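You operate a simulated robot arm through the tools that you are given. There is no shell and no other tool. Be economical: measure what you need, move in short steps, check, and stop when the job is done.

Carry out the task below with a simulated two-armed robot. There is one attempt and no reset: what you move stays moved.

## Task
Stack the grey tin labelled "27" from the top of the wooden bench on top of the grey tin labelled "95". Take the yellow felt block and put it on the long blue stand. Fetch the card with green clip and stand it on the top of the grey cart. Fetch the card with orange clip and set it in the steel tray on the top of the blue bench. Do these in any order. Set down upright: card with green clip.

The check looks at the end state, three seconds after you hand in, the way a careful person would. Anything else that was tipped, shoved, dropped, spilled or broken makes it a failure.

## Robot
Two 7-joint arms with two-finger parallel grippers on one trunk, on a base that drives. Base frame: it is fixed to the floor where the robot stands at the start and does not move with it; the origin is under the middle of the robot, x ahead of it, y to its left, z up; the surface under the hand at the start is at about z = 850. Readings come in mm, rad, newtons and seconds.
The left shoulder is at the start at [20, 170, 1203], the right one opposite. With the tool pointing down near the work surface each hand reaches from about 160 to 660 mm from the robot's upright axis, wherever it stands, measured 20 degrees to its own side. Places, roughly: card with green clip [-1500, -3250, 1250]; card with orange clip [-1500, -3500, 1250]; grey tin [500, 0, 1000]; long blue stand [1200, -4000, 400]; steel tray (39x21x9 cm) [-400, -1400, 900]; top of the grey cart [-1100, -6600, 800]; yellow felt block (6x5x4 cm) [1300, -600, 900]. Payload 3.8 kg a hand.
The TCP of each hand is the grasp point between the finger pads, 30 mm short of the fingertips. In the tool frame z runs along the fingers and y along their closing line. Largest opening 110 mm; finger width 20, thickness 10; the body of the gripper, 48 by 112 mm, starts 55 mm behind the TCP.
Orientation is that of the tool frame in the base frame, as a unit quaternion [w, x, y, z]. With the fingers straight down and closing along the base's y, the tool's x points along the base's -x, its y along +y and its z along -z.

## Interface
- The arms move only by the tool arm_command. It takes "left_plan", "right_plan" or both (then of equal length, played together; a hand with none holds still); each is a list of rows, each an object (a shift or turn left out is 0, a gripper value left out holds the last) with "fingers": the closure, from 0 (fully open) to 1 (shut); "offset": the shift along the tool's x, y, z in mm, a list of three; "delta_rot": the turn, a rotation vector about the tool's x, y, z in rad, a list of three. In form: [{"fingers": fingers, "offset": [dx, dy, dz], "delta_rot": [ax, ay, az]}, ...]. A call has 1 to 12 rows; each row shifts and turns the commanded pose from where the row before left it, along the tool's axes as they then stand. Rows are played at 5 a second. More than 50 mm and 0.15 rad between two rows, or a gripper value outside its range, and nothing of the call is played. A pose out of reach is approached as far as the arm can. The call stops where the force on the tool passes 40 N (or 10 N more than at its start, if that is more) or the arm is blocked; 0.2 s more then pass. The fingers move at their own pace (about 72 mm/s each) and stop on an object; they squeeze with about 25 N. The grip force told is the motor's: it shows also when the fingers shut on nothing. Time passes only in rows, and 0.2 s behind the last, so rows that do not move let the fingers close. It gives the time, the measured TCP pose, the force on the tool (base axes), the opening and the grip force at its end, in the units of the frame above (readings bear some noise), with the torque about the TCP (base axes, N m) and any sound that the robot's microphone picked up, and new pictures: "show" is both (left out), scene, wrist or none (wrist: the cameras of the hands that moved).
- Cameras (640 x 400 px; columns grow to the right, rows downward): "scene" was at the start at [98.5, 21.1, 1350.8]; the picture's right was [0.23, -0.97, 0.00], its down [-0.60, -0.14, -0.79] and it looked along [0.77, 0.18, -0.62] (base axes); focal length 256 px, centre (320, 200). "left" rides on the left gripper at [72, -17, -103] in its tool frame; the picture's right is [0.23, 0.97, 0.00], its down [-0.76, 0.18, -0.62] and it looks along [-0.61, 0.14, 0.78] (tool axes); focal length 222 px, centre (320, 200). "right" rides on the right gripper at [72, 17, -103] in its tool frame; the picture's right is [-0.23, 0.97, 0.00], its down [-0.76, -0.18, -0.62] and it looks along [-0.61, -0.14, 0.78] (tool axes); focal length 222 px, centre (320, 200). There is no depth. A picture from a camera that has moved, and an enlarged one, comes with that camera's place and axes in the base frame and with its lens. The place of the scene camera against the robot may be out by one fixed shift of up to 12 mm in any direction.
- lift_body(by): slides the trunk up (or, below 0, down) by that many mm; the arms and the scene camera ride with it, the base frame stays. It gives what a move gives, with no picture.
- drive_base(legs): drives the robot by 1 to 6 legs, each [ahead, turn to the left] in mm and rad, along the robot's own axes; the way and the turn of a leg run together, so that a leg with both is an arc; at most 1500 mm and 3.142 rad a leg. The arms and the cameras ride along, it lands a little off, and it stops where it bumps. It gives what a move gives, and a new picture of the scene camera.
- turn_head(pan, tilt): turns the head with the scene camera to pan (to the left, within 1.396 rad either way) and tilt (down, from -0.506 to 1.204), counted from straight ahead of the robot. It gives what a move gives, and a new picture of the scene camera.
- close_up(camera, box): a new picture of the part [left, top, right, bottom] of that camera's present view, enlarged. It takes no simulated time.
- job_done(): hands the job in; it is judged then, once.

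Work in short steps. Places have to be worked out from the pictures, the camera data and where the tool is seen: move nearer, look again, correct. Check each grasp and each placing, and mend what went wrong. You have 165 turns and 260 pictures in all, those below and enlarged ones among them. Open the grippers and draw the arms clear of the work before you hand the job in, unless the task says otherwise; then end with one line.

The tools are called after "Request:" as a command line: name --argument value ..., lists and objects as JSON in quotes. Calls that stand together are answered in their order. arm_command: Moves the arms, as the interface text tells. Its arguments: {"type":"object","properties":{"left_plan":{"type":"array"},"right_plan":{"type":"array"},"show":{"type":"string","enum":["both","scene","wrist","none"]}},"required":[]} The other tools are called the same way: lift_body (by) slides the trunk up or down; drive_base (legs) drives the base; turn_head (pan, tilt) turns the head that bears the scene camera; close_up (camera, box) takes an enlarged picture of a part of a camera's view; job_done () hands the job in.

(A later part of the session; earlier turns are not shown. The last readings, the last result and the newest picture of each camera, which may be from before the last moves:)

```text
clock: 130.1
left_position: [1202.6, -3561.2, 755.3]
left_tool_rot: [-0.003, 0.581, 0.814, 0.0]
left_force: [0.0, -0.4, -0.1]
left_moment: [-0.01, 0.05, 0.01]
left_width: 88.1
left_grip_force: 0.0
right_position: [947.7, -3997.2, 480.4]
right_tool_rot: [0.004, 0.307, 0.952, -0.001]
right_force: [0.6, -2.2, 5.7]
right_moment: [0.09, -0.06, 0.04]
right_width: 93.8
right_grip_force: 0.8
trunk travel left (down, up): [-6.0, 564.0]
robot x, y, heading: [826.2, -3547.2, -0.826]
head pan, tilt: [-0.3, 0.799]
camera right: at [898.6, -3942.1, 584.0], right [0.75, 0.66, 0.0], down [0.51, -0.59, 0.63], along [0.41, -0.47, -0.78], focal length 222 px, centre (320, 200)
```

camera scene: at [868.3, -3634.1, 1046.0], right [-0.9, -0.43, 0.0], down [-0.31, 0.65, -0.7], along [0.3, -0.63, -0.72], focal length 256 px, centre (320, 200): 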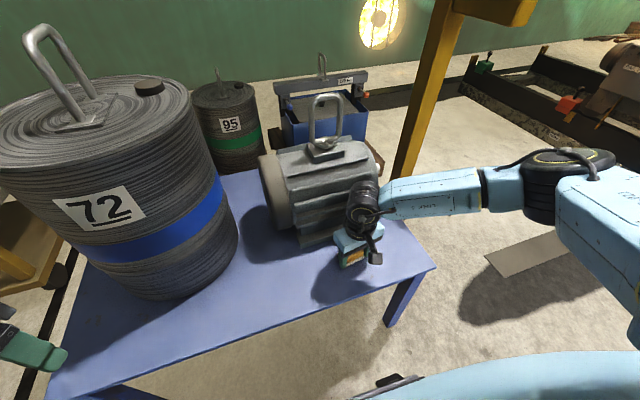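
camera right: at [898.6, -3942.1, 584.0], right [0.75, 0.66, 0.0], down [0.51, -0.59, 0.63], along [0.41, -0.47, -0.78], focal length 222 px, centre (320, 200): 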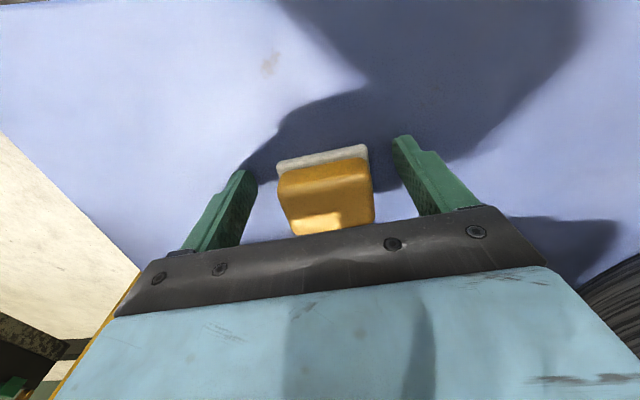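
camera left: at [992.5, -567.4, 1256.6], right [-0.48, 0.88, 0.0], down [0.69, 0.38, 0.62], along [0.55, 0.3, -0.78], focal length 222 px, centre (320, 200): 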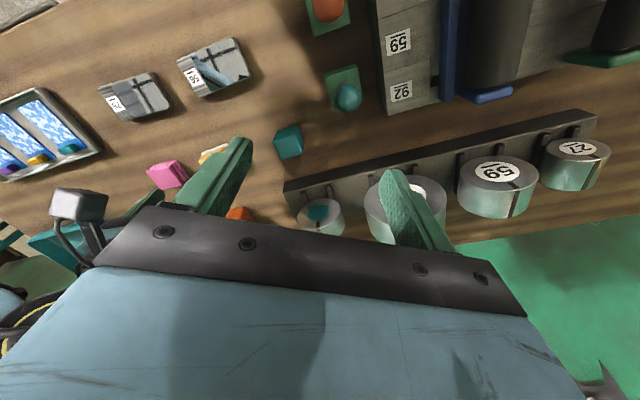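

Released; raise the trunk and view the block.

Request:
lift_body --by 300

Request:
close_up --camera "scene" --box '[200, 150, 520, 350]'

Request:
close_up --camera "right" --box '[0, 0, 640, 400]'

```text
clock: 133.1
left_position: [1203.1, -3560.2, 1055.9]
left_tool_rot: [-0.002, 0.582, 0.813, 0.001]
left_force: [0.3, -1.0, -0.3]
left_moment: [-0.01, 0.01, -0.01]
left_width: 88.1
left_grip_force: 0.0
right_position: [948.7, -3995.7, 780.1]
right_tool_rot: [0.002, 0.306, 0.952, -0.001]
right_force: [-0.3, -0.2, 0.8]
right_moment: [0.0, 0.02, -0.03]
right_width: 93.6
right_grip_force: 0.1
trunk travel left (down, up): [-306.0, 264.0]
robot x, y, heading: [823.8, -3547.7, -0.83]
head pan, tilt: [-0.3, 0.799]
```

```text
2.00 times, centred on (360, 250) of scene
camera zoom: at [869.1, -3635.4, 1345.6], right [-0.9, -0.43, 0.0], down [-0.31, 0.65, -0.7], along [0.3, -0.63, -0.72], focal length 513 px, centre (240, 100)
```

zoom: 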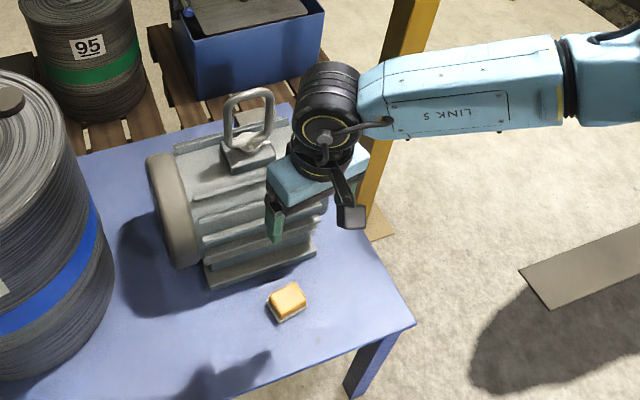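

```text
1.00 times, centred on (320, 200) of right (not enlarged: the box is as wide or as high as the picture)
camera zoom: at [898.8, -3941.1, 883.8], right [0.75, 0.66, 0.0], down [0.51, -0.59, 0.63], along [0.41, -0.47, -0.78], focal length 222 px, centre (320, 200)
```

zoom: 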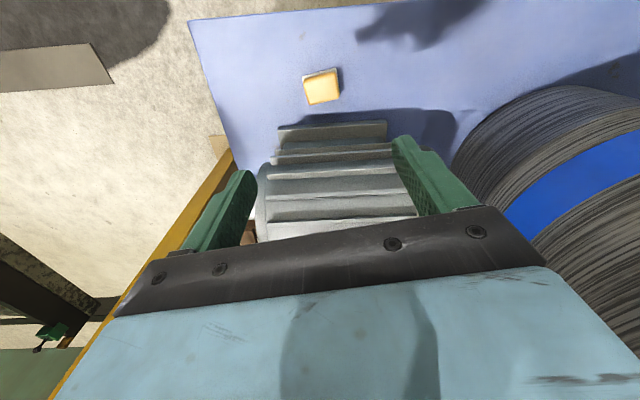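

Yellow block sits on the blue stand. Raise, back off, and turn toward the cards at (−1500, −3375).

Request:
lift_body --by 200

Request:
drive_base --legs '[[-250, 0], [0, -2.29]]'

Request:
turn_head --pan 0.0 --tilt 0.25

```text
clock: 135.3
left_position: [1203.0, -3560.2, 1255.5]
left_tool_rot: [-0.003, 0.58, 0.814, 0.001]
left_force: [0.0, 0.1, -0.2]
left_moment: [-0.04, -0.01, 0.03]
left_width: 88.0
left_grip_force: 0.1
right_position: [948.0, -3997.0, 979.8]
right_tool_rot: [0.003, 0.306, 0.952, 0.0]
right_force: [-0.5, 0.1, 0.5]
right_moment: [-0.01, 0.0, 0.01]
right_width: 93.5
right_grip_force: 0.1
trunk travel left (down, up): [-506.0, 64.0]
robot x, y, heading: [825.4, -3548.8, -0.824]
head pan, tilt: [-0.3, 0.799]
```

```text
clock: 142.7
left_position: [384.1, -3624.7, 1255.6]
left_tool_rot: [-0.001, 0.977, -0.214, 0.003]
left_force: [-0.6, 0.3, -0.1]
left_moment: [0.0, -0.01, -0.01]
left_width: 88.1
left_grip_force: 0.0
right_position: [244.4, -3141.3, 979.9]
right_tool_rot: [0.0, 0.996, 0.092, -0.002]
right_force: [-0.4, -0.4, 0.2]
right_moment: [0.01, 0.0, 0.01]
right_width: 93.4
right_grip_force: 0.0
trunk travel left (down, up): [-506.0, 64.0]
robot x, y, heading: [655.8, -3361.9, 3.119]
head pan, tilt: [-0.3, 0.799]
camera scene: at [549.1, -3334.4, 1545.6], right [0.31, 0.95, 0.0], down [0.68, -0.22, -0.7], along [-0.66, 0.22, -0.72], focal length 256 px, centre (320, 200)
```

scene: 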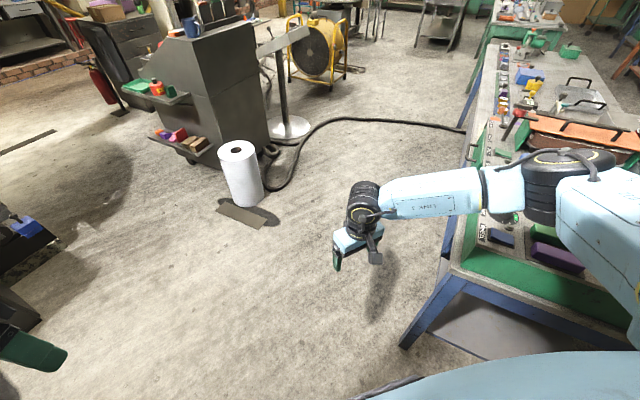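

```text
clock: 143.6
left_position: [384.9, -3625.6, 1256.3]
left_tool_rot: [0.0, 0.977, -0.213, 0.003]
left_force: [0.3, 0.7, -0.3]
left_moment: [0.03, -0.02, 0.01]
left_width: 87.9
left_grip_force: 0.1
right_position: [244.3, -3140.1, 979.6]
right_tool_rot: [0.001, 0.996, 0.093, -0.002]
right_force: [-0.7, 0.0, 0.3]
right_moment: [-0.03, -0.02, -0.03]
right_width: 93.5
right_grip_force: 0.1
trunk travel left (down, up): [-506.0, 64.0]
robot x, y, heading: [653.2, -3359.1, 3.124]
head pan, tilt: [0.0, 0.25]
camera scene: at [532.4, -3358.0, 1594.6], right [0.02, 1.0, 0.0], down [0.25, 0.0, -0.97], along [-0.97, 0.02, -0.25], focal length 256 px, centre (320, 200)
```

scene: 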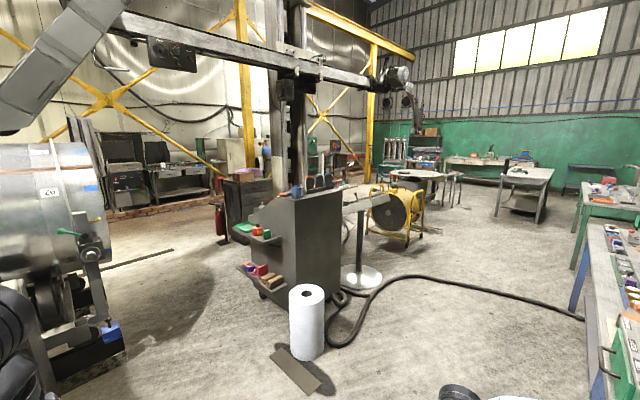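

Zoom on the place where the cards should be.

Request:
close_up --camera "scene" --box '[220, 130, 420, 255]'

```text
3.20 times, centred on (320, 192) of scene
camera zoom: at [532.4, -3358.0, 1594.6], right [0.02, 1.0, 0.0], down [0.25, 0.0, -0.97], along [-0.97, 0.02, -0.25], focal length 820 px, centre (320, 224)
```

zoom: 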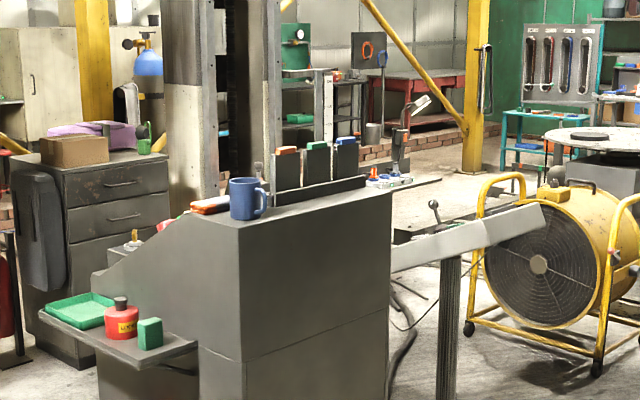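

The cards (orange, green, blue clips) stand in a rack on the grey console top around x≈−1500. Drive nearer for a better look, staying clear of the paper roll on the floor at about (−1000, −3410).

Request:
drive_base --legs '[[900, 0]]'

Request:
turn_head --pan 0.0 --tilt 0.5

Request:
close_up --camera "scene" --box '[220, 40, 420, 165]'

```text
clock: 148.4
left_position: [-530.4, -3595.1, 1255.4]
left_tool_rot: [0.0, 0.974, -0.225, 0.003]
left_force: [0.3, -0.1, 0.1]
left_moment: [0.0, -0.02, 0.0]
left_width: 88.0
left_grip_force: 0.1
right_position: [-659.7, -3107.0, 979.3]
right_tool_rot: [0.0, 0.997, 0.082, -0.002]
right_force: [0.1, -0.4, -0.3]
right_moment: [-0.01, -0.03, 0.0]
right_width: 93.8
right_grip_force: 0.0
trunk travel left (down, up): [-506.0, 64.0]
robot x, y, heading: [-261.9, -3340.3, 3.103]
head pan, tilt: [0.0, 0.25]
camera scene: at [-377.0, -3331.1, 1594.7], right [0.04, 1.0, 0.0], down [0.25, -0.01, -0.97], along [-0.97, 0.04, -0.25], focal length 256 px, centre (320, 200)
```

scene: 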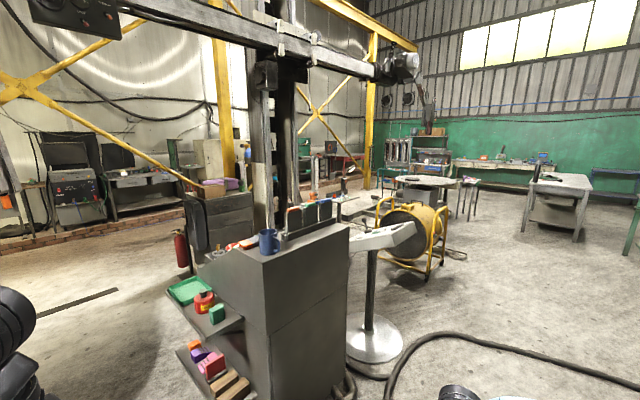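

```text
clock: 149.2
left_position: [-530.3, -3594.6, 1254.9]
left_tool_rot: [0.001, 0.974, -0.225, 0.003]
left_force: [-0.7, -0.3, -0.4]
left_moment: [0.01, -0.03, 0.01]
left_width: 88.3
left_grip_force: 0.1
right_position: [-658.2, -3106.3, 979.4]
right_tool_rot: [0.001, 0.997, 0.082, -0.004]
right_force: [-0.2, 0.5, -0.1]
right_moment: [-0.02, -0.02, 0.0]
right_width: 93.6
right_grip_force: 0.2
trunk travel left (down, up): [-506.0, 64.0]
robot x, y, heading: [-253.6, -3337.3, 3.106]
head pan, tilt: [0.0, 0.499]
camera scene: at [-374.2, -3331.2, 1571.7], right [0.04, 1.0, 0.0], down [0.48, -0.02, -0.88], along [-0.88, 0.03, -0.48], focal length 256 px, centre (320, 200)
```

scene: 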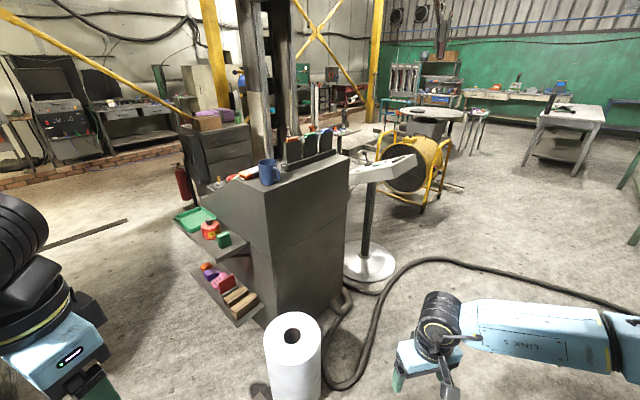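

```text
3.20 times, centred on (320, 102) of scene
camera zoom: at [-374.2, -3331.2, 1571.7], right [0.04, 1.0, 0.0], down [0.48, -0.02, -0.88], along [-0.88, 0.03, -0.48], focal length 820 px, centre (320, 512)
```

zoom: 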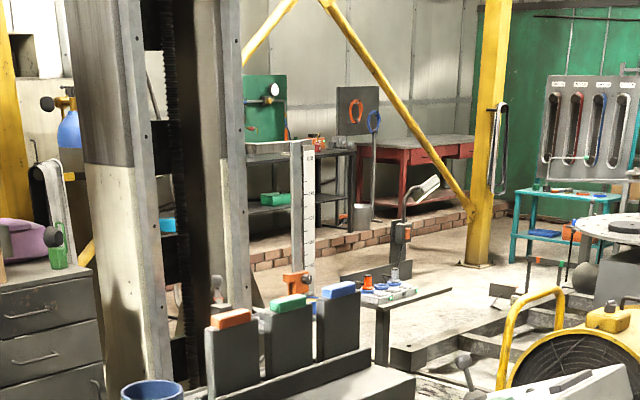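

The cards are around (−1650, −3330, top ≈1245). I'll approach on the +y side of the roll; first raise the right hand, then drive to about (−850, −3030).

Request:
arm_command --right_plan '[{"fingers": 0.15, "offset": [0, 0, -42]}, {"offset": [0, 0, -42]}, {"offset": [0, 0, -42]}, {"offset": [0, 0, -42]}, {"offset": [0, 0, -42]}, {"offset": [0, 0, -42]}, {"offset": [0, 0, -42]}, {"offset": [0, 0, -42]}]' --show "none"

Request:
drive_base --legs '[[0, -0.582], [547, 0], [0, 0.64], [150, 0]]'

Request:
turn_head --pan 0.3 --tilt 0.5

```text
clock: 151.0
left_position: [-530.9, -3594.3, 1256.1]
left_tool_rot: [-0.001, 0.975, -0.224, 0.003]
left_force: [-0.6, -0.6, -0.1]
left_moment: [0.0, 0.02, 0.04]
left_width: 88.2
left_grip_force: 0.0
right_position: [-658.4, -3104.4, 1316.1]
right_tool_rot: [0.001, 0.997, 0.083, -0.002]
right_force: [0.3, -0.3, -0.5]
right_moment: [-0.02, 0.01, 0.01]
right_width: 93.4
right_grip_force: 0.0
trunk travel left (down, up): [-506.0, 64.0]
robot x, y, heading: [-252.7, -3338.9, 3.103]
head pan, tilt: [0.0, 0.499]
```

```text
clock: 158.4
left_position: [-1113.7, -3296.2, 1256.1]
left_tool_rot: [0.0, 0.98, -0.198, 0.002]
left_force: [-0.7, 0.5, -0.4]
left_moment: [-0.02, 0.02, -0.01]
left_width: 88.0
left_grip_force: 0.1
right_position: [-1266.9, -2815.4, 1315.7]
right_tool_rot: [0.001, 0.994, 0.108, -0.002]
right_force: [-0.1, 0.1, -1.0]
right_moment: [0.01, 0.0, -0.01]
right_width: 93.3
right_grip_force: 0.1
trunk travel left (down, up): [-506.0, 64.0]
robot x, y, heading: [-850.3, -3025.2, -3.131]
head pan, tilt: [0.0, 0.499]
camera scene: at [-971.6, -3025.9, 1571.6], right [-0.01, 1.0, 0.0], down [0.48, 0.01, -0.88], along [-0.88, -0.01, -0.48], focal length 256 px, centre (320, 200)
```

scene: 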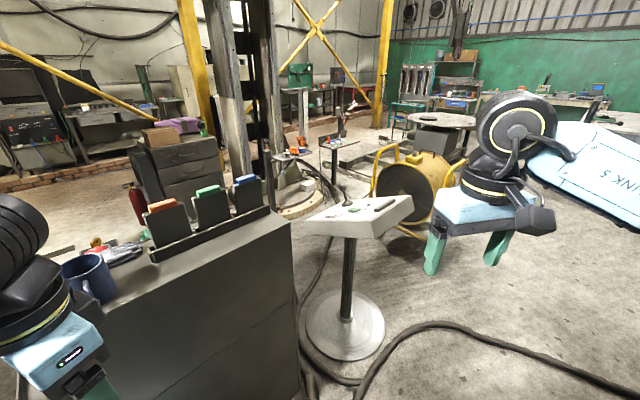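

```text
clock: 159.2
left_position: [-1112.3, -3298.4, 1255.0]
left_tool_rot: [0.001, 0.98, -0.2, 0.003]
left_force: [0.0, -0.3, 0.7]
left_moment: [-0.02, 0.02, 0.03]
left_width: 87.9
left_grip_force: 0.1
right_position: [-1264.9, -2815.8, 1317.2]
right_tool_rot: [0.002, 0.994, 0.107, -0.004]
right_force: [-0.2, 0.7, 0.4]
right_moment: [0.01, 0.02, 0.0]
right_width: 93.4
right_grip_force: 0.1
trunk travel left (down, up): [-506.0, 64.0]
robot x, y, heading: [-851.8, -3023.8, -3.122]
head pan, tilt: [0.3, 0.499]
camera scene: at [-966.3, -3052.6, 1571.6], right [-0.31, 0.95, 0.0], down [0.46, 0.15, -0.88], along [-0.84, -0.27, -0.48], focal length 256 px, centre (320, 200)
```

scene: 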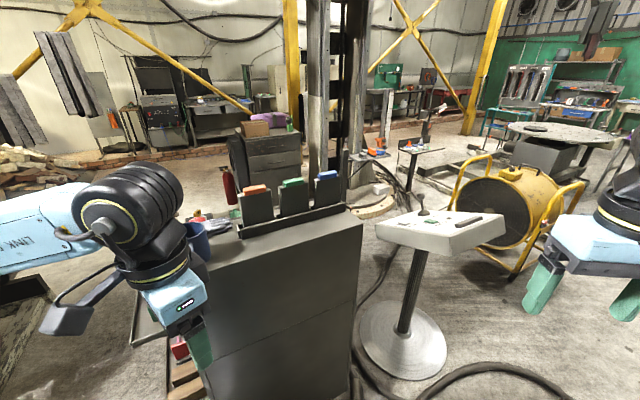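

Zoom in on the cards and rack.

Request:
close_up --camera "scene" --box '[225, 160, 353, 240]'

```text
5.00 times, centred on (289, 200) of scene
camera zoom: at [-966.3, -3052.6, 1571.6], right [-0.31, 0.95, 0.0], down [0.46, 0.15, -0.88], along [-0.84, -0.27, -0.48], focal length 1282 px, centre (475, 200)
```

zoom: 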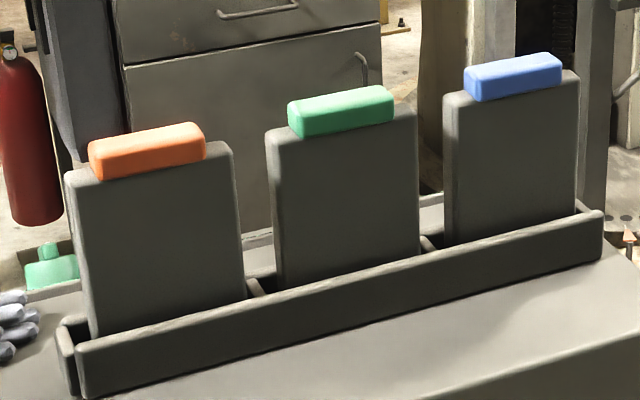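

Thick plates with block-like clips; I'll grip the clips across their thickness from above. Raise the trunk, drive to about (−1144, −2980) and face the rack.

Request:
lift_body --by 60

Request:
drive_base --legs '[[0, -0.17], [295, 0], [0, 0.926]]'

Request:
turn_head --pan 0.0 --tilt 0.6

```text
clock: 160.2
left_position: [-1113.9, -3297.9, 1314.9]
left_tool_rot: [-0.001, 0.98, -0.2, 0.002]
left_force: [0.7, -0.2, -0.2]
left_moment: [0.02, 0.0, 0.03]
left_width: 88.1
left_grip_force: 0.2
right_position: [-1266.5, -2815.2, 1376.5]
right_tool_rot: [0.001, 0.994, 0.109, -0.003]
right_force: [-0.1, 0.1, -0.2]
right_moment: [0.02, -0.02, -0.01]
right_width: 93.6
right_grip_force: 0.0
trunk travel left (down, up): [-566.0, 4.0]
robot x, y, heading: [-853.2, -3022.4, -3.125]
head pan, tilt: [0.3, 0.499]
```

```text
clock: 164.8
left_position: [-1193.0, -3351.2, 1315.1]
left_tool_rot: [-0.002, 0.995, 0.098, 0.002]
left_force: [0.1, -1.4, 0.2]
left_moment: [0.0, 0.02, -0.01]
left_width: 88.0
left_grip_force: 0.0
right_position: [-1592.1, -3039.5, 1377.4]
right_tool_rot: [0.002, 0.918, 0.396, -0.002]
right_force: [0.5, 0.0, 0.0]
right_moment: [0.03, 0.02, 0.03]
right_width: 93.5
right_grip_force: 0.0
trunk travel left (down, up): [-566.0, 4.0]
robot x, y, heading: [-1131.6, -2977.5, -2.53]
head pan, tilt: [0.3, 0.499]
stopped in leg 3: the robot was blocked; the commanded pose is now the measured one
camera scene: at [-1209.7, -3063.5, 1631.6], right [-0.79, 0.61, 0.0], down [0.29, 0.38, -0.88], along [-0.54, -0.69, -0.48], focal length 256 px, centre (320, 200)
```

scene: 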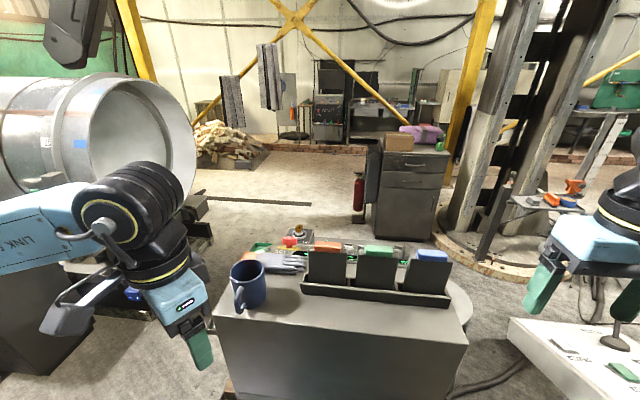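

```text
clock: 165.6
left_position: [-1193.4, -3351.4, 1316.3]
left_tool_rot: [0.0, 0.995, 0.098, 0.002]
left_force: [0.1, -0.3, 0.8]
left_moment: [-0.01, 0.01, 0.0]
left_width: 87.9
left_grip_force: 0.0
right_position: [-1591.4, -3038.7, 1376.7]
right_tool_rot: [0.002, 0.918, 0.397, -0.001]
right_force: [-0.1, 0.3, -0.3]
right_moment: [0.02, 0.0, -0.01]
right_width: 93.5
right_grip_force: 0.1
trunk travel left (down, up): [-566.0, 4.0]
robot x, y, heading: [-1133.4, -2976.1, -2.531]
head pan, tilt: [0.0, 0.6]
camera scene: at [-1227.6, -3041.0, 1622.5], right [-0.58, 0.82, 0.0], down [0.46, 0.33, -0.83], along [-0.67, -0.48, -0.56], focal length 256 px, centre (320, 200)
```

scene: 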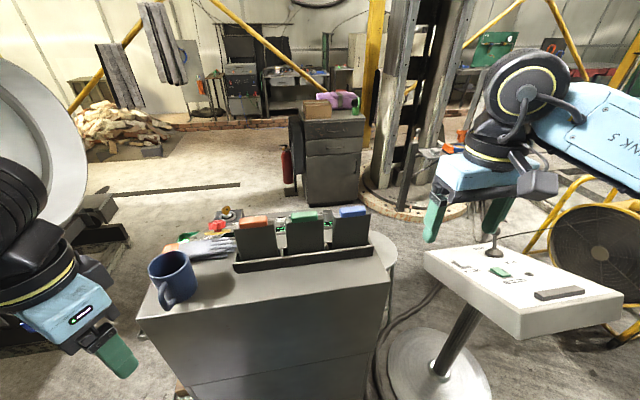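

Almost facing the rack (heading −2.53). Green is ~584 mm ahead, so I try 60 mm nearer.

Request:
drive_base --legs '[[60, 0], [0, 0.12]]'

```text
clock: 166.4
left_position: [-1208.8, -3360.5, 1314.8]
left_tool_rot: [0.0, 0.995, 0.098, 0.003]
left_force: [0.2, -1.1, -0.2]
left_moment: [0.01, 0.02, 0.01]
left_width: 88.2
left_grip_force: 0.0
right_position: [-1606.4, -3048.3, 1376.0]
right_tool_rot: [0.002, 0.918, 0.396, -0.002]
right_force: [0.0, -0.6, 0.0]
right_moment: [0.01, -0.03, 0.02]
right_width: 93.8
right_grip_force: 0.0
trunk travel left (down, up): [-566.0, 4.0]
robot x, y, heading: [-1145.6, -2986.5, -2.529]
head pan, tilt: [0.0, 0.6]
stopped in leg 1: the robot was blocked; the commanded pose is now the measured one
camera scene: at [-1242.5, -3051.2, 1622.3], right [-0.58, 0.82, 0.0], down [0.46, 0.33, -0.82], along [-0.67, -0.47, -0.57], focal length 256 px, centre (320, 200)
```

scene: 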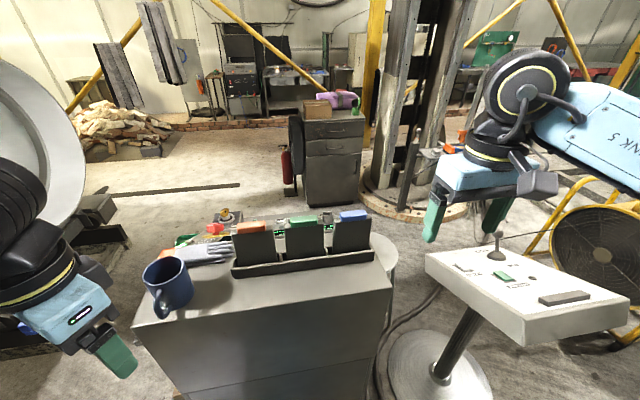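

The hose on the floor blocks further approach; this is close enough. Yaw both wrists so the fingers close across the card thickness (right −1.54, left +1.0 about tool z).

Request:
arm_command --right_plan '[{"fingers": 0.3, "delta_rot": [0, 0, -0.14]}, {"delta_rot": [0, 0, -0.14]}, {"delta_rot": [0, 0, -0.14]}, {"delta_rot": [0, 0, -0.14]}, {"delta_rot": [0, 0, -0.14]}, {"delta_rot": [0, 0, -0.14]}, {"delta_rot": [0, 0, -0.14]}, {"delta_rot": [0, 0, -0.14]}, {"delta_rot": [0, 0, -0.14]}, {"delta_rot": [0, 0, -0.14]}, {"delta_rot": [0, 0, -0.14]}]' --left_plan '[{"fingers": 0.3, "offset": [0, 0, -6], "delta_rot": [0, 0, 0.091]}, {"offset": [0, 0, -6], "delta_rot": [0, 0, 0.091]}, {"offset": [0, 0, -6], "delta_rot": [0, 0, 0.091]}, {"offset": [0, 0, -6], "delta_rot": [0, 0, 0.091]}, {"offset": [0, 0, -6], "delta_rot": [0, 0, 0.091]}, {"offset": [0, 0, -6], "delta_rot": [0, 0, 0.091]}, {"offset": [0, 0, -6], "delta_rot": [0, 0, 0.091]}, {"offset": [0, 0, -6], "delta_rot": [0, 0, 0.091]}, {"offset": [0, 0, -6], "delta_rot": [0, 0, 0.091]}, {"offset": [0, 0, -6], "delta_rot": [0, 0, 0.091]}, {"offset": [0, 0, -6], "delta_rot": [0, 0, 0.091]}]' --show "scene"

```text
clock: 168.8
left_position: [-1209.0, -3319.2, 1389.5]
left_tool_rot: [-0.002, 0.92, -0.391, 0.002]
left_force: [-0.8, 0.1, -0.5]
left_moment: [0.02, -0.02, 0.01]
left_width: 77.0
left_grip_force: 0.0
left hand out of reach, approached as far as the arm can: row 9, 10, 11
right_position: [-1537.4, -3078.2, 1381.9]
right_tool_rot: [0.0, 0.597, 0.802, -0.004]
right_force: [0.2, 0.4, -0.5]
right_moment: [0.0, 0.01, 0.01]
right_width: 77.1
right_grip_force: 0.0
right hand out of reach, approached as far as the arm can: row 6, 7, 8, 9, 10, 11
trunk travel left (down, up): [-566.0, 4.0]
robot x, y, heading: [-1144.3, -2984.3, -2.526]
head pan, tilt: [0.0, 0.6]
camera scene: at [-1240.3, -3051.2, 1622.4], right [-0.58, 0.82, 0.0], down [0.46, 0.33, -0.82], along [-0.67, -0.47, -0.57], focal length 256 px, centre (320, 200)
```

scene: 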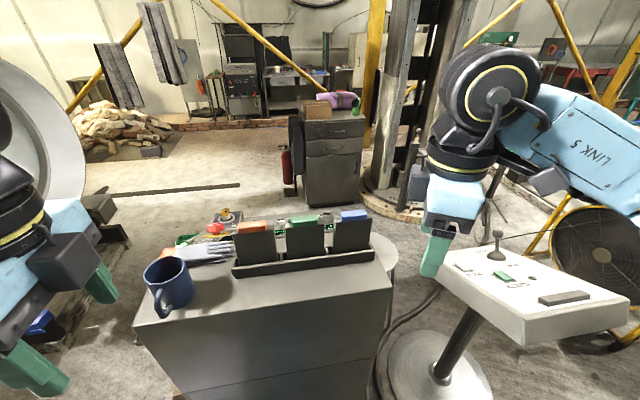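

Left reached its yaw; the right hit a limit. Try the right wrist the other way (tool z positive), going to the mirrored grip.

Request:
arm_command --right_plan '[{"delta_rot": [0, 0, 0.148]}, {"delta_rot": [0, 0, 0.148]}, {"delta_rot": [0, 0, 0.148]}, {"delta_rot": [0, 0, 0.148]}, {"delta_rot": [0, 0, 0.148]}, {"delta_rot": [0, 0, 0.148]}, {"delta_rot": [0, 0, 0.148]}, {"delta_rot": [0, 0, 0.148]}, {"delta_rot": [0, 0, 0.148]}, {"delta_rot": [0, 0, 0.148]}, {"delta_rot": [0, 0, 0.148]}]' --show "none"

Request:
arm_command --right_plan '[{"delta_rot": [0, 0, 0.148]}, {"delta_rot": [0, 0, 0.148]}, {"delta_rot": [0, 0, 0.148]}, {"delta_rot": [0, 0, 0.148]}, {"delta_rot": [0, 0, 0.148]}, {"delta_rot": [0, 0, 0.148]}, {"delta_rot": [0, 0, 0.148]}]' --show "scene"

```text
clock: 171.2
left_position: [-1208.9, -3318.9, 1389.1]
left_tool_rot: [-0.002, 0.921, -0.391, 0.003]
left_force: [0.2, 0.1, 0.7]
left_moment: [-0.01, 0.02, -0.02]
left_width: 76.7
left_grip_force: 0.1
right_position: [-1537.3, -3076.0, 1381.9]
right_tool_rot: [0.003, 0.993, 0.114, -0.003]
right_force: [0.6, 0.2, 0.4]
right_moment: [0.01, 0.02, 0.02]
right_width: 77.3
right_grip_force: 0.0
trunk travel left (down, up): [-566.0, 4.0]
robot x, y, heading: [-1148.5, -2986.7, -2.523]
head pan, tilt: [0.0, 0.6]
```

```text
clock: 172.8
left_position: [-1209.2, -3318.4, 1389.7]
left_tool_rot: [-0.001, 0.921, -0.39, 0.003]
left_force: [-0.1, 0.1, 0.0]
left_moment: [-0.03, 0.03, -0.02]
left_width: 76.9
left_grip_force: 0.1
right_position: [-1537.2, -3076.8, 1381.7]
right_tool_rot: [0.004, 0.92, -0.392, -0.001]
right_force: [0.2, -0.7, 0.0]
right_moment: [0.02, 0.0, 0.01]
right_width: 76.7
right_grip_force: 0.1
trunk travel left (down, up): [-566.0, 4.0]
robot x, y, heading: [-1145.0, -2989.0, -2.523]
head pan, tilt: [0.0, 0.6]
camera scene: at [-1240.4, -3049.6, 1622.5], right [-0.58, 0.82, 0.0], down [0.46, 0.33, -0.83], along [-0.67, -0.48, -0.56], focal length 256 px, centre (320, 200)
```

scene: 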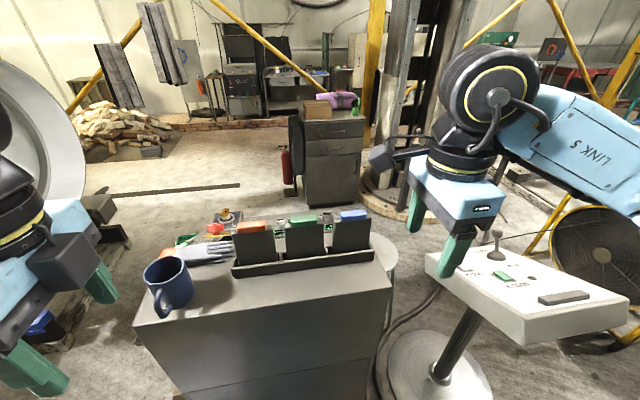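

Both hands are now aligned with the card normal. Move the right hand above the green clip.

Request:
arm_command --right_plan '[{"fingers": 0.3, "offset": [22.5, 30.7, 3]}, {"offset": [22.5, 30.7, 3]}, {"offset": [22.5, 30.7, 3]}, {"offset": [22.5, 30.7, 3]}, {"offset": [22.5, 30.7, 3]}, {"offset": [22.5, 30.7, 3]}, {"offset": [22.5, 30.7, 3]}]' --show "both"

```text
clock: 174.4
left_position: [-1208.5, -3321.1, 1388.5]
left_tool_rot: [-0.002, 0.92, -0.391, 0.001]
left_force: [0.4, 0.1, -0.1]
left_moment: [0.05, 0.05, -0.02]
left_width: 76.7
left_grip_force: 0.0
right_position: [-1578.3, -3341.9, 1361.2]
right_tool_rot: [0.003, 0.921, -0.389, 0.0]
right_force: [0.0, 0.1, 0.5]
right_moment: [0.04, 0.02, 0.02]
right_width: 77.0
right_grip_force: 0.0
trunk travel left (down, up): [-566.0, 4.0]
robot x, y, heading: [-1146.4, -2984.0, -2.528]
head pan, tilt: [0.0, 0.6]
camera scene: at [-1238.6, -3051.9, 1622.5], right [-0.58, 0.82, 0.0], down [0.46, 0.33, -0.83], along [-0.68, -0.47, -0.56], focal length 256 px, centre (320, 200)
camera right: at [-1539.6, -3406.0, 1465.7], right [-0.86, -0.52, 0.01], down [-0.4, 0.67, 0.62], along [-0.33, 0.53, -0.78], focal length 222 px, centre (320, 200)
```

scene: 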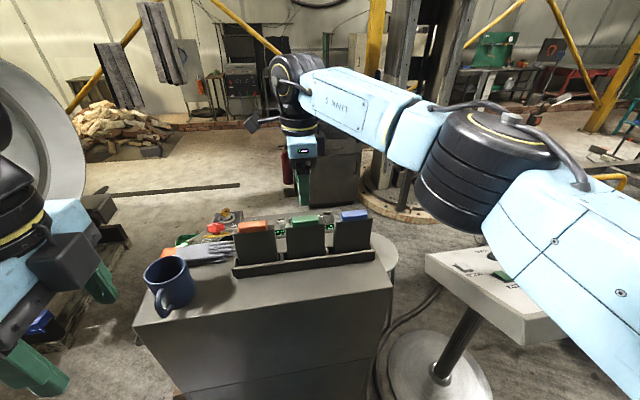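
right: 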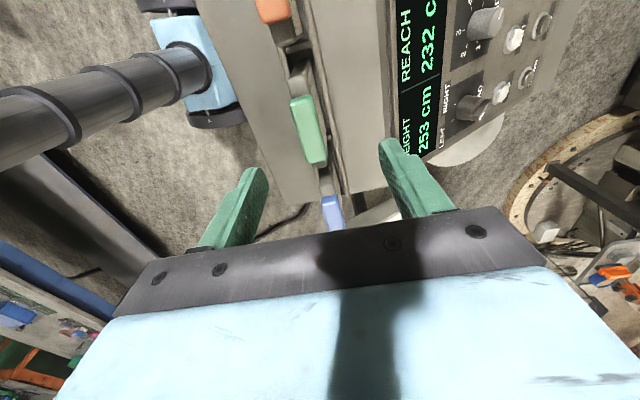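

Green clip is ~9 mm off in −y of the tool. Correct and come down partway to re-check.

Request:
arm_command --right_plan '[{"fingers": 0.3, "offset": [-4, -9, 15]}, {"offset": [0, 0, 20]}, {"offset": [0, 0, 15]}]' --show "both"

Request:
close_up --camera "scene" --box '[230, 140, 390, 280]'

```text
clock: 175.2
left_position: [-1211.1, -3318.3, 1390.5]
left_tool_rot: [-0.002, 0.92, -0.391, 0.003]
left_force: [-0.1, -0.4, 0.3]
left_moment: [-0.03, -0.01, -0.01]
left_width: 77.1
left_grip_force: 0.1
right_position: [-1578.8, -3331.8, 1311.7]
right_tool_rot: [0.003, 0.921, -0.39, 0.0]
right_force: [-0.3, 0.4, 0.6]
right_moment: [0.0, 0.0, 0.01]
right_width: 76.9
right_grip_force: 0.0
trunk travel left (down, up): [-566.0, 4.0]
robot x, y, heading: [-1139.4, -2988.4, -2.528]
head pan, tilt: [0.0, 0.6]
camera scene: at [-1240.9, -3049.2, 1622.5], right [-0.58, 0.82, 0.0], down [0.46, 0.33, -0.82], along [-0.67, -0.48, -0.57], focal length 256 px, centre (320, 200)
camera right: at [-1539.5, -3395.5, 1417.4], right [-0.86, -0.51, 0.01], down [-0.4, 0.67, 0.62], along [-0.32, 0.53, -0.78], focal length 222 px, centre (320, 200)
```

scene: 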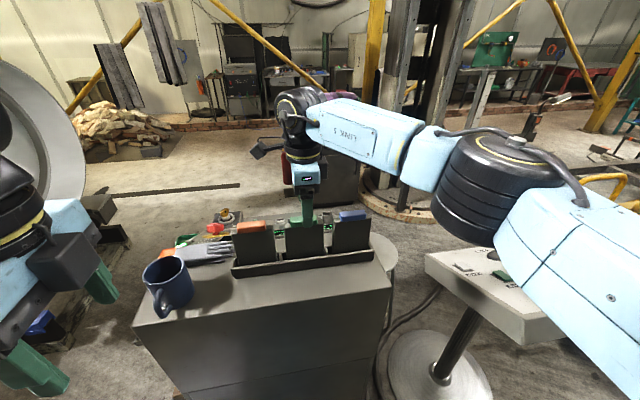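
right: 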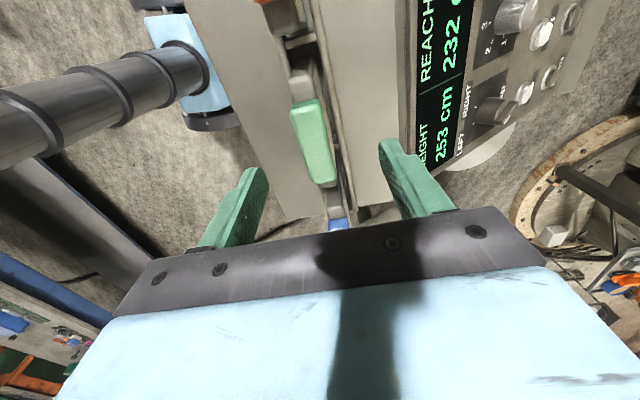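

```text
2.86 times, centred on (310, 210) of scene
camera zoom: at [-1240.9, -3049.2, 1622.5], right [-0.58, 0.82, 0.0], down [0.46, 0.33, -0.82], along [-0.67, -0.48, -0.57], focal length 732 px, centre (349, 171)
```

zoom: 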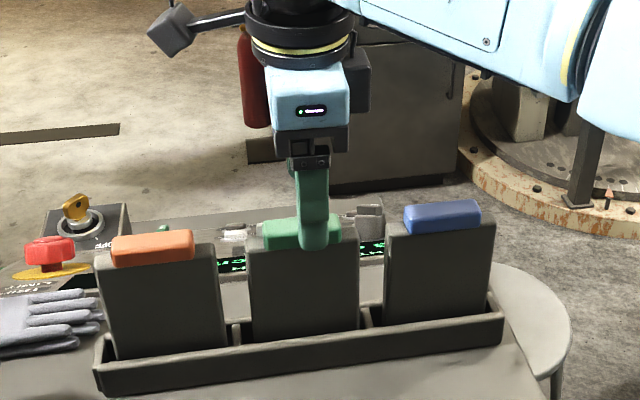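

Shift another 3.5 mm and descend to about z 1247, then close gently.

Request:
arm_command --right_plan '[{"fingers": 0.3, "offset": [0, -3.5, 20]}, {"offset": [0, 0, 20]}, {"offset": [0, 0, 15]}, {"offset": [0, 0, 10]}]' --show "wrist"

Request:
close_up --camera "scene" --box '[230, 140, 390, 280]'

```text
clock: 176.2
left_position: [-1208.9, -3318.8, 1390.1]
left_tool_rot: [-0.002, 0.921, -0.39, 0.003]
left_force: [-0.3, -0.5, -0.9]
left_moment: [-0.02, 0.0, -0.02]
left_width: 76.8
left_grip_force: 0.1
right_position: [-1577.0, -3329.5, 1246.1]
right_tool_rot: [0.004, 0.921, -0.39, 0.001]
right_force: [0.5, 0.6, -1.3]
right_moment: [0.0, -0.01, 0.0]
right_width: 77.3
right_grip_force: 0.0
trunk travel left (down, up): [-566.0, 4.0]
robot x, y, heading: [-1145.7, -2987.6, -2.527]
head pan, tilt: [0.0, 0.6]
camera right: at [-1537.5, -3393.6, 1351.1], right [-0.86, -0.51, 0.01], down [-0.4, 0.68, 0.62], along [-0.32, 0.53, -0.78], focal length 222 px, centre (320, 200)
```

right: 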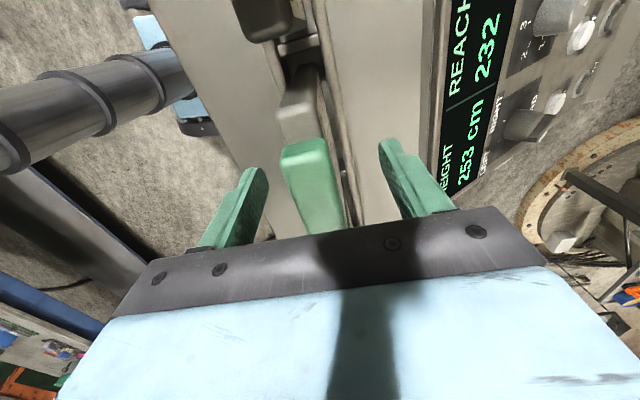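

```text
2.86 times, centred on (310, 210) of scene
camera zoom: at [-1240.7, -3049.6, 1622.5], right [-0.58, 0.82, 0.0], down [0.46, 0.33, -0.82], along [-0.67, -0.48, -0.57], focal length 732 px, centre (349, 171)
```

zoom: 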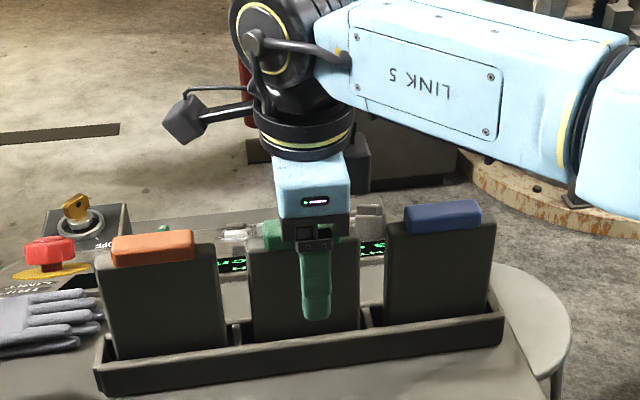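

Shift +9 in tool x, −4 in tool y to centre on the clip, then close.

Request:
arm_command --right_plan '[{"fingers": 0.3, "offset": [9, -4, 0]}, {"fingers": 0.6}, {"fingers": 1}, {"fingers": 1}, {"fingers": 1}]' --show "wrist"

Request:
close_up --camera "scene" --box '[230, 140, 390, 280]'

```text
clock: 177.4
left_position: [-1209.4, -3319.2, 1389.6]
left_tool_rot: [-0.001, 0.921, -0.391, 0.002]
left_force: [-1.1, 0.3, 0.5]
left_moment: [0.02, 0.0, -0.01]
left_width: 77.1
left_grip_force: 0.0
right_position: [-1565.9, -3333.4, 1247.7]
right_tool_rot: [0.004, 0.921, -0.391, 0.0]
right_force: [0.3, 0.1, 0.0]
right_moment: [0.02, -0.01, 0.0]
right_width: 20.9
right_grip_force: 24.9
trunk travel left (down, up): [-566.0, 4.0]
robot x, y, heading: [-1144.7, -2988.4, -2.527]
head pan, tilt: [0.0, 0.6]
camera right: at [-1528.3, -3397.8, 1352.3], right [-0.86, -0.51, 0.01], down [-0.4, 0.67, 0.62], along [-0.32, 0.53, -0.78], focal length 222 px, centre (320, 200)
```

right: 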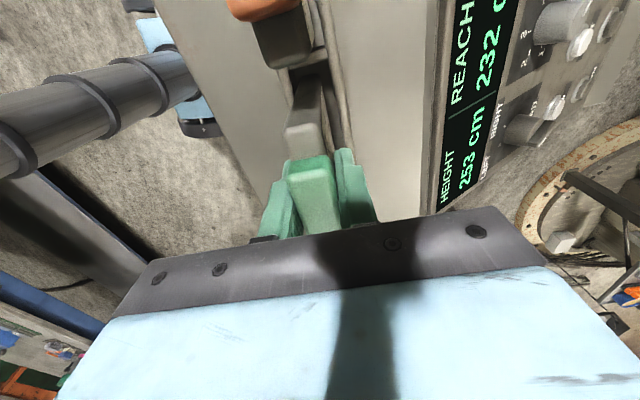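

```text
2.86 times, centred on (310, 210) of scene
camera zoom: at [-1240.4, -3049.7, 1622.5], right [-0.58, 0.82, 0.0], down [0.46, 0.33, -0.83], along [-0.67, -0.48, -0.56], focal length 732 px, centre (349, 171)
```

zoom: 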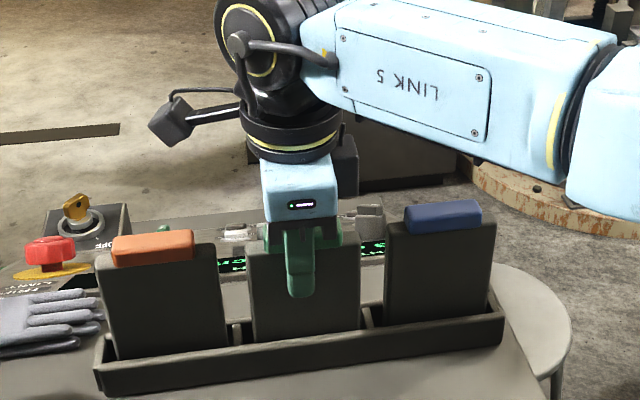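

Clip gripped (20.9 mm). Lift straight up in steps.

Request:
arm_command --right_plan '[{"fingers": 1, "offset": [0, 0, -15]}, {"offset": [0, 0, -20]}, {"offset": [0, 0, -20]}, {"offset": [0, 0, -20]}]' --show "wrist"

Request:
close_up --camera "scene" --box '[230, 140, 390, 280]'

```text
clock: 178.4
left_position: [-1209.2, -3318.4, 1389.1]
left_tool_rot: [-0.002, 0.921, -0.39, 0.002]
left_force: [-0.7, 0.3, 0.0]
left_moment: [-0.01, 0.0, 0.03]
left_width: 76.9
left_grip_force: 0.1
right_position: [-1566.7, -3333.3, 1320.7]
right_tool_rot: [0.003, 0.921, -0.391, -0.001]
right_force: [0.3, -0.2, -1.1]
right_moment: [0.01, 0.0, 0.0]
right_width: 20.8
right_grip_force: 25.3
trunk travel left (down, up): [-566.0, 4.0]
robot x, y, heading: [-1142.0, -2989.8, -2.526]
head pan, tilt: [0.0, 0.6]
camera right: at [-1528.3, -3396.8, 1425.9], right [-0.86, -0.51, 0.01], down [-0.4, 0.67, 0.62], along [-0.32, 0.53, -0.78], focal length 222 px, centre (320, 200)
```

right: 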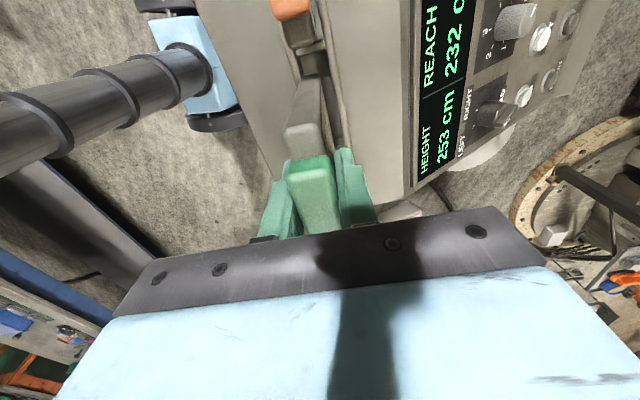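

```text
2.86 times, centred on (310, 210) of scene
camera zoom: at [-1240.1, -3049.7, 1622.5], right [-0.58, 0.82, 0.0], down [0.46, 0.33, -0.83], along [-0.67, -0.47, -0.56], focal length 732 px, centre (349, 171)
```

zoom: 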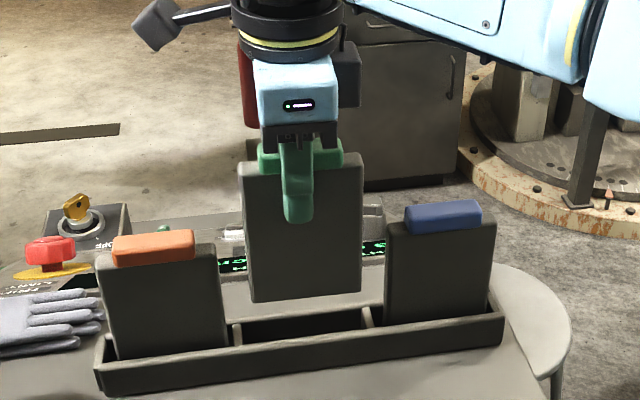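

Card is free of the rack. Draw the right hand back, right, and up.

Request:
arm_command --right_plan '[{"fingers": 1, "offset": [4, -24, -15]}, {"offset": [4, -24, -15]}, {"offset": [-26, -27, -10]}, {"offset": [-26, -27, -5]}, {"offset": [-26, -27, 0]}, {"offset": [-26, -27, 0]}, {"offset": [-26, -20, 0]}, {"offset": [-26, -20, 0]}]' --show "scene"

```text
clock: 180.2
left_position: [-1207.9, -3316.4, 1390.4]
left_tool_rot: [-0.001, 0.92, -0.391, 0.003]
left_force: [0.3, 0.3, 0.0]
left_moment: [-0.03, -0.01, 0.01]
left_width: 77.1
left_grip_force: 0.0
right_position: [-1527.5, -3086.5, 1368.3]
right_tool_rot: [0.004, 0.921, -0.39, 0.001]
right_force: [0.0, 0.2, -1.2]
right_moment: [-0.03, -0.01, 0.01]
right_width: 20.6
right_grip_force: 24.7
trunk travel left (down, up): [-566.0, 4.0]
robot x, y, heading: [-1145.2, -2990.3, -2.524]
head pan, tilt: [0.0, 0.6]
camera scene: at [-1240.8, -3047.9, 1622.6], right [-0.58, 0.82, 0.0], down [0.46, 0.32, -0.83], along [-0.67, -0.48, -0.56], focal length 256 px, centre (320, 200)
```

scene: 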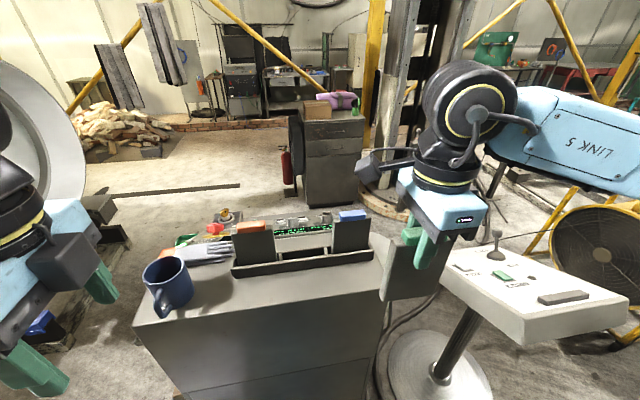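

Now the left hand goes above the orange clip, estimated at (−1484, −3409).

Request:
arm_command --left_plan '[{"fingers": 0.3, "offset": [-15.6, 32.9, 4]}, {"offset": [-15.6, 32.9, 4]}, {"offset": [-15.6, 32.9, 4]}, {"offset": [-15.6, 32.9, 4]}, {"offset": [-15.6, 32.9, 4]}, {"offset": [-15.6, 32.9, 4]}, {"offset": [-15.6, 32.9, 4]}, {"offset": [-15.6, 32.9, 4]}]' --show "wrist"

Request:
close_up --camera "scene" --box '[200, 140, 360, 280]'

```text
clock: 182.0
left_position: [-1323.8, -3298.2, 1381.3]
left_tool_rot: [0.0, 0.921, -0.389, 0.002]
left_force: [-0.9, -0.8, 0.1]
left_moment: [0.0, 0.0, -0.02]
left_width: 77.1
left_grip_force: 0.0
left hand out of reach, approached as far as the arm can: row 1, 2, 3, 4, 5, 6, 7, 8
right_position: [-1527.1, -3088.2, 1367.8]
right_tool_rot: [0.003, 0.921, -0.39, 0.0]
right_force: [-0.1, -0.3, -1.1]
right_moment: [0.01, 0.04, -0.01]
right_width: 20.9
right_grip_force: 25.3
trunk travel left (down, up): [-566.0, 4.0]
robot x, y, heading: [-1144.4, -2988.1, -2.529]
head pan, tilt: [0.0, 0.6]
camera left: at [-1259.7, -3338.4, 1485.2], right [-0.54, -0.84, 0.0], down [-0.66, 0.42, 0.62], along [-0.52, 0.34, -0.78], focal length 222 px, centre (320, 200)
```

left: 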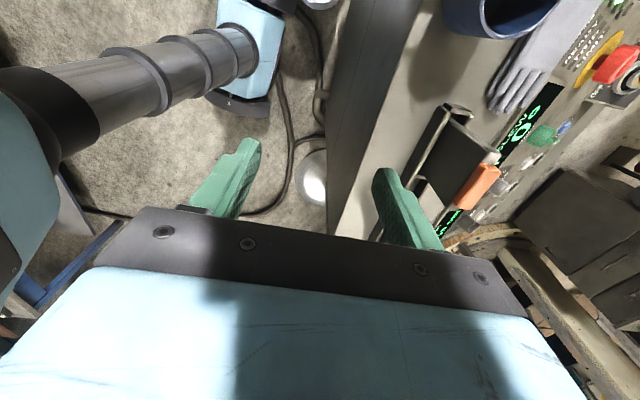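

```text
2.86 times, centred on (280, 210) of scene
camera zoom: at [-1240.2, -3049.9, 1622.5], right [-0.58, 0.82, 0.0], down [0.46, 0.33, -0.83], along [-0.67, -0.47, -0.56], focal length 732 px, centre (434, 171)
```

zoom: 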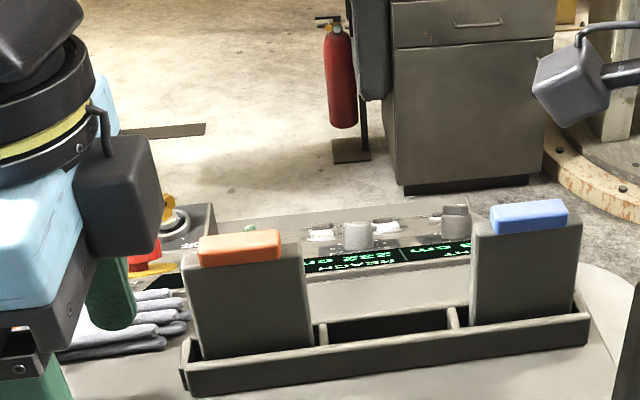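

The left wrist is at its yaw limit; flip it about half a turn the other way (tool z negative).

Request:
arm_command --left_plan '[{"delta_rot": [0, 0, -0.149]}, {"delta_rot": [0, 0, -0.149]}, {"delta_rot": [0, 0, -0.149]}, {"delta_rot": [0, 0, -0.149]}, {"delta_rot": [0, 0, -0.149]}, {"delta_rot": [0, 0, -0.149]}, {"delta_rot": [0, 0, -0.149]}, {"delta_rot": [0, 0, -0.149]}, {"delta_rot": [0, 0, -0.149]}, {"delta_rot": [0, 0, -0.149]}, {"delta_rot": [0, 0, -0.149]}]' --show "none"

Request:
arm_command --left_plan '[{"delta_rot": [0, 0, -0.149]}, {"delta_rot": [0, 0, -0.149]}, {"delta_rot": [0, 0, -0.149]}, {"delta_rot": [0, 0, -0.149]}, {"delta_rot": [0, 0, -0.149]}, {"delta_rot": [0, 0, -0.149]}, {"delta_rot": [0, 0, -0.149]}, {"delta_rot": [0, 0, -0.149]}, {"delta_rot": [0, 0, -0.149]}, {"delta_rot": [0, 0, -0.149]}]' --show "none"

```text
clock: 184.4
left_position: [-1319.9, -3297.4, 1382.3]
left_tool_rot: [0.001, 0.913, 0.408, 0.003]
left_force: [-0.2, -0.1, -0.1]
left_moment: [-0.05, 0.01, 0.0]
left_width: 77.0
left_grip_force: 0.1
right_position: [-1527.4, -3087.6, 1367.4]
right_tool_rot: [0.004, 0.92, -0.391, 0.0]
right_force: [0.1, -1.7, -1.9]
right_moment: [-0.01, 0.0, -0.03]
right_width: 20.4
right_grip_force: 25.2
trunk travel left (down, up): [-566.0, 4.0]
robot x, y, heading: [-1143.2, -2987.7, -2.521]
head pan, tilt: [0.0, 0.6]
```

```text
clock: 186.6
left_position: [-1319.0, -3296.1, 1380.9]
left_tool_rot: [0.003, 0.395, 0.919, 0.001]
left_force: [-0.1, 0.1, -0.6]
left_moment: [-0.02, 0.03, 0.0]
left_width: 77.1
left_grip_force: 0.0
right_position: [-1527.3, -3088.0, 1368.0]
right_tool_rot: [0.003, 0.921, -0.389, 0.001]
right_force: [-0.1, -1.0, -1.2]
right_moment: [-0.01, 0.01, 0.04]
right_width: 20.8
right_grip_force: 24.6
trunk travel left (down, up): [-566.0, 4.0]
robot x, y, heading: [-1147.5, -2985.6, -2.526]
head pan, tilt: [0.0, 0.6]
```

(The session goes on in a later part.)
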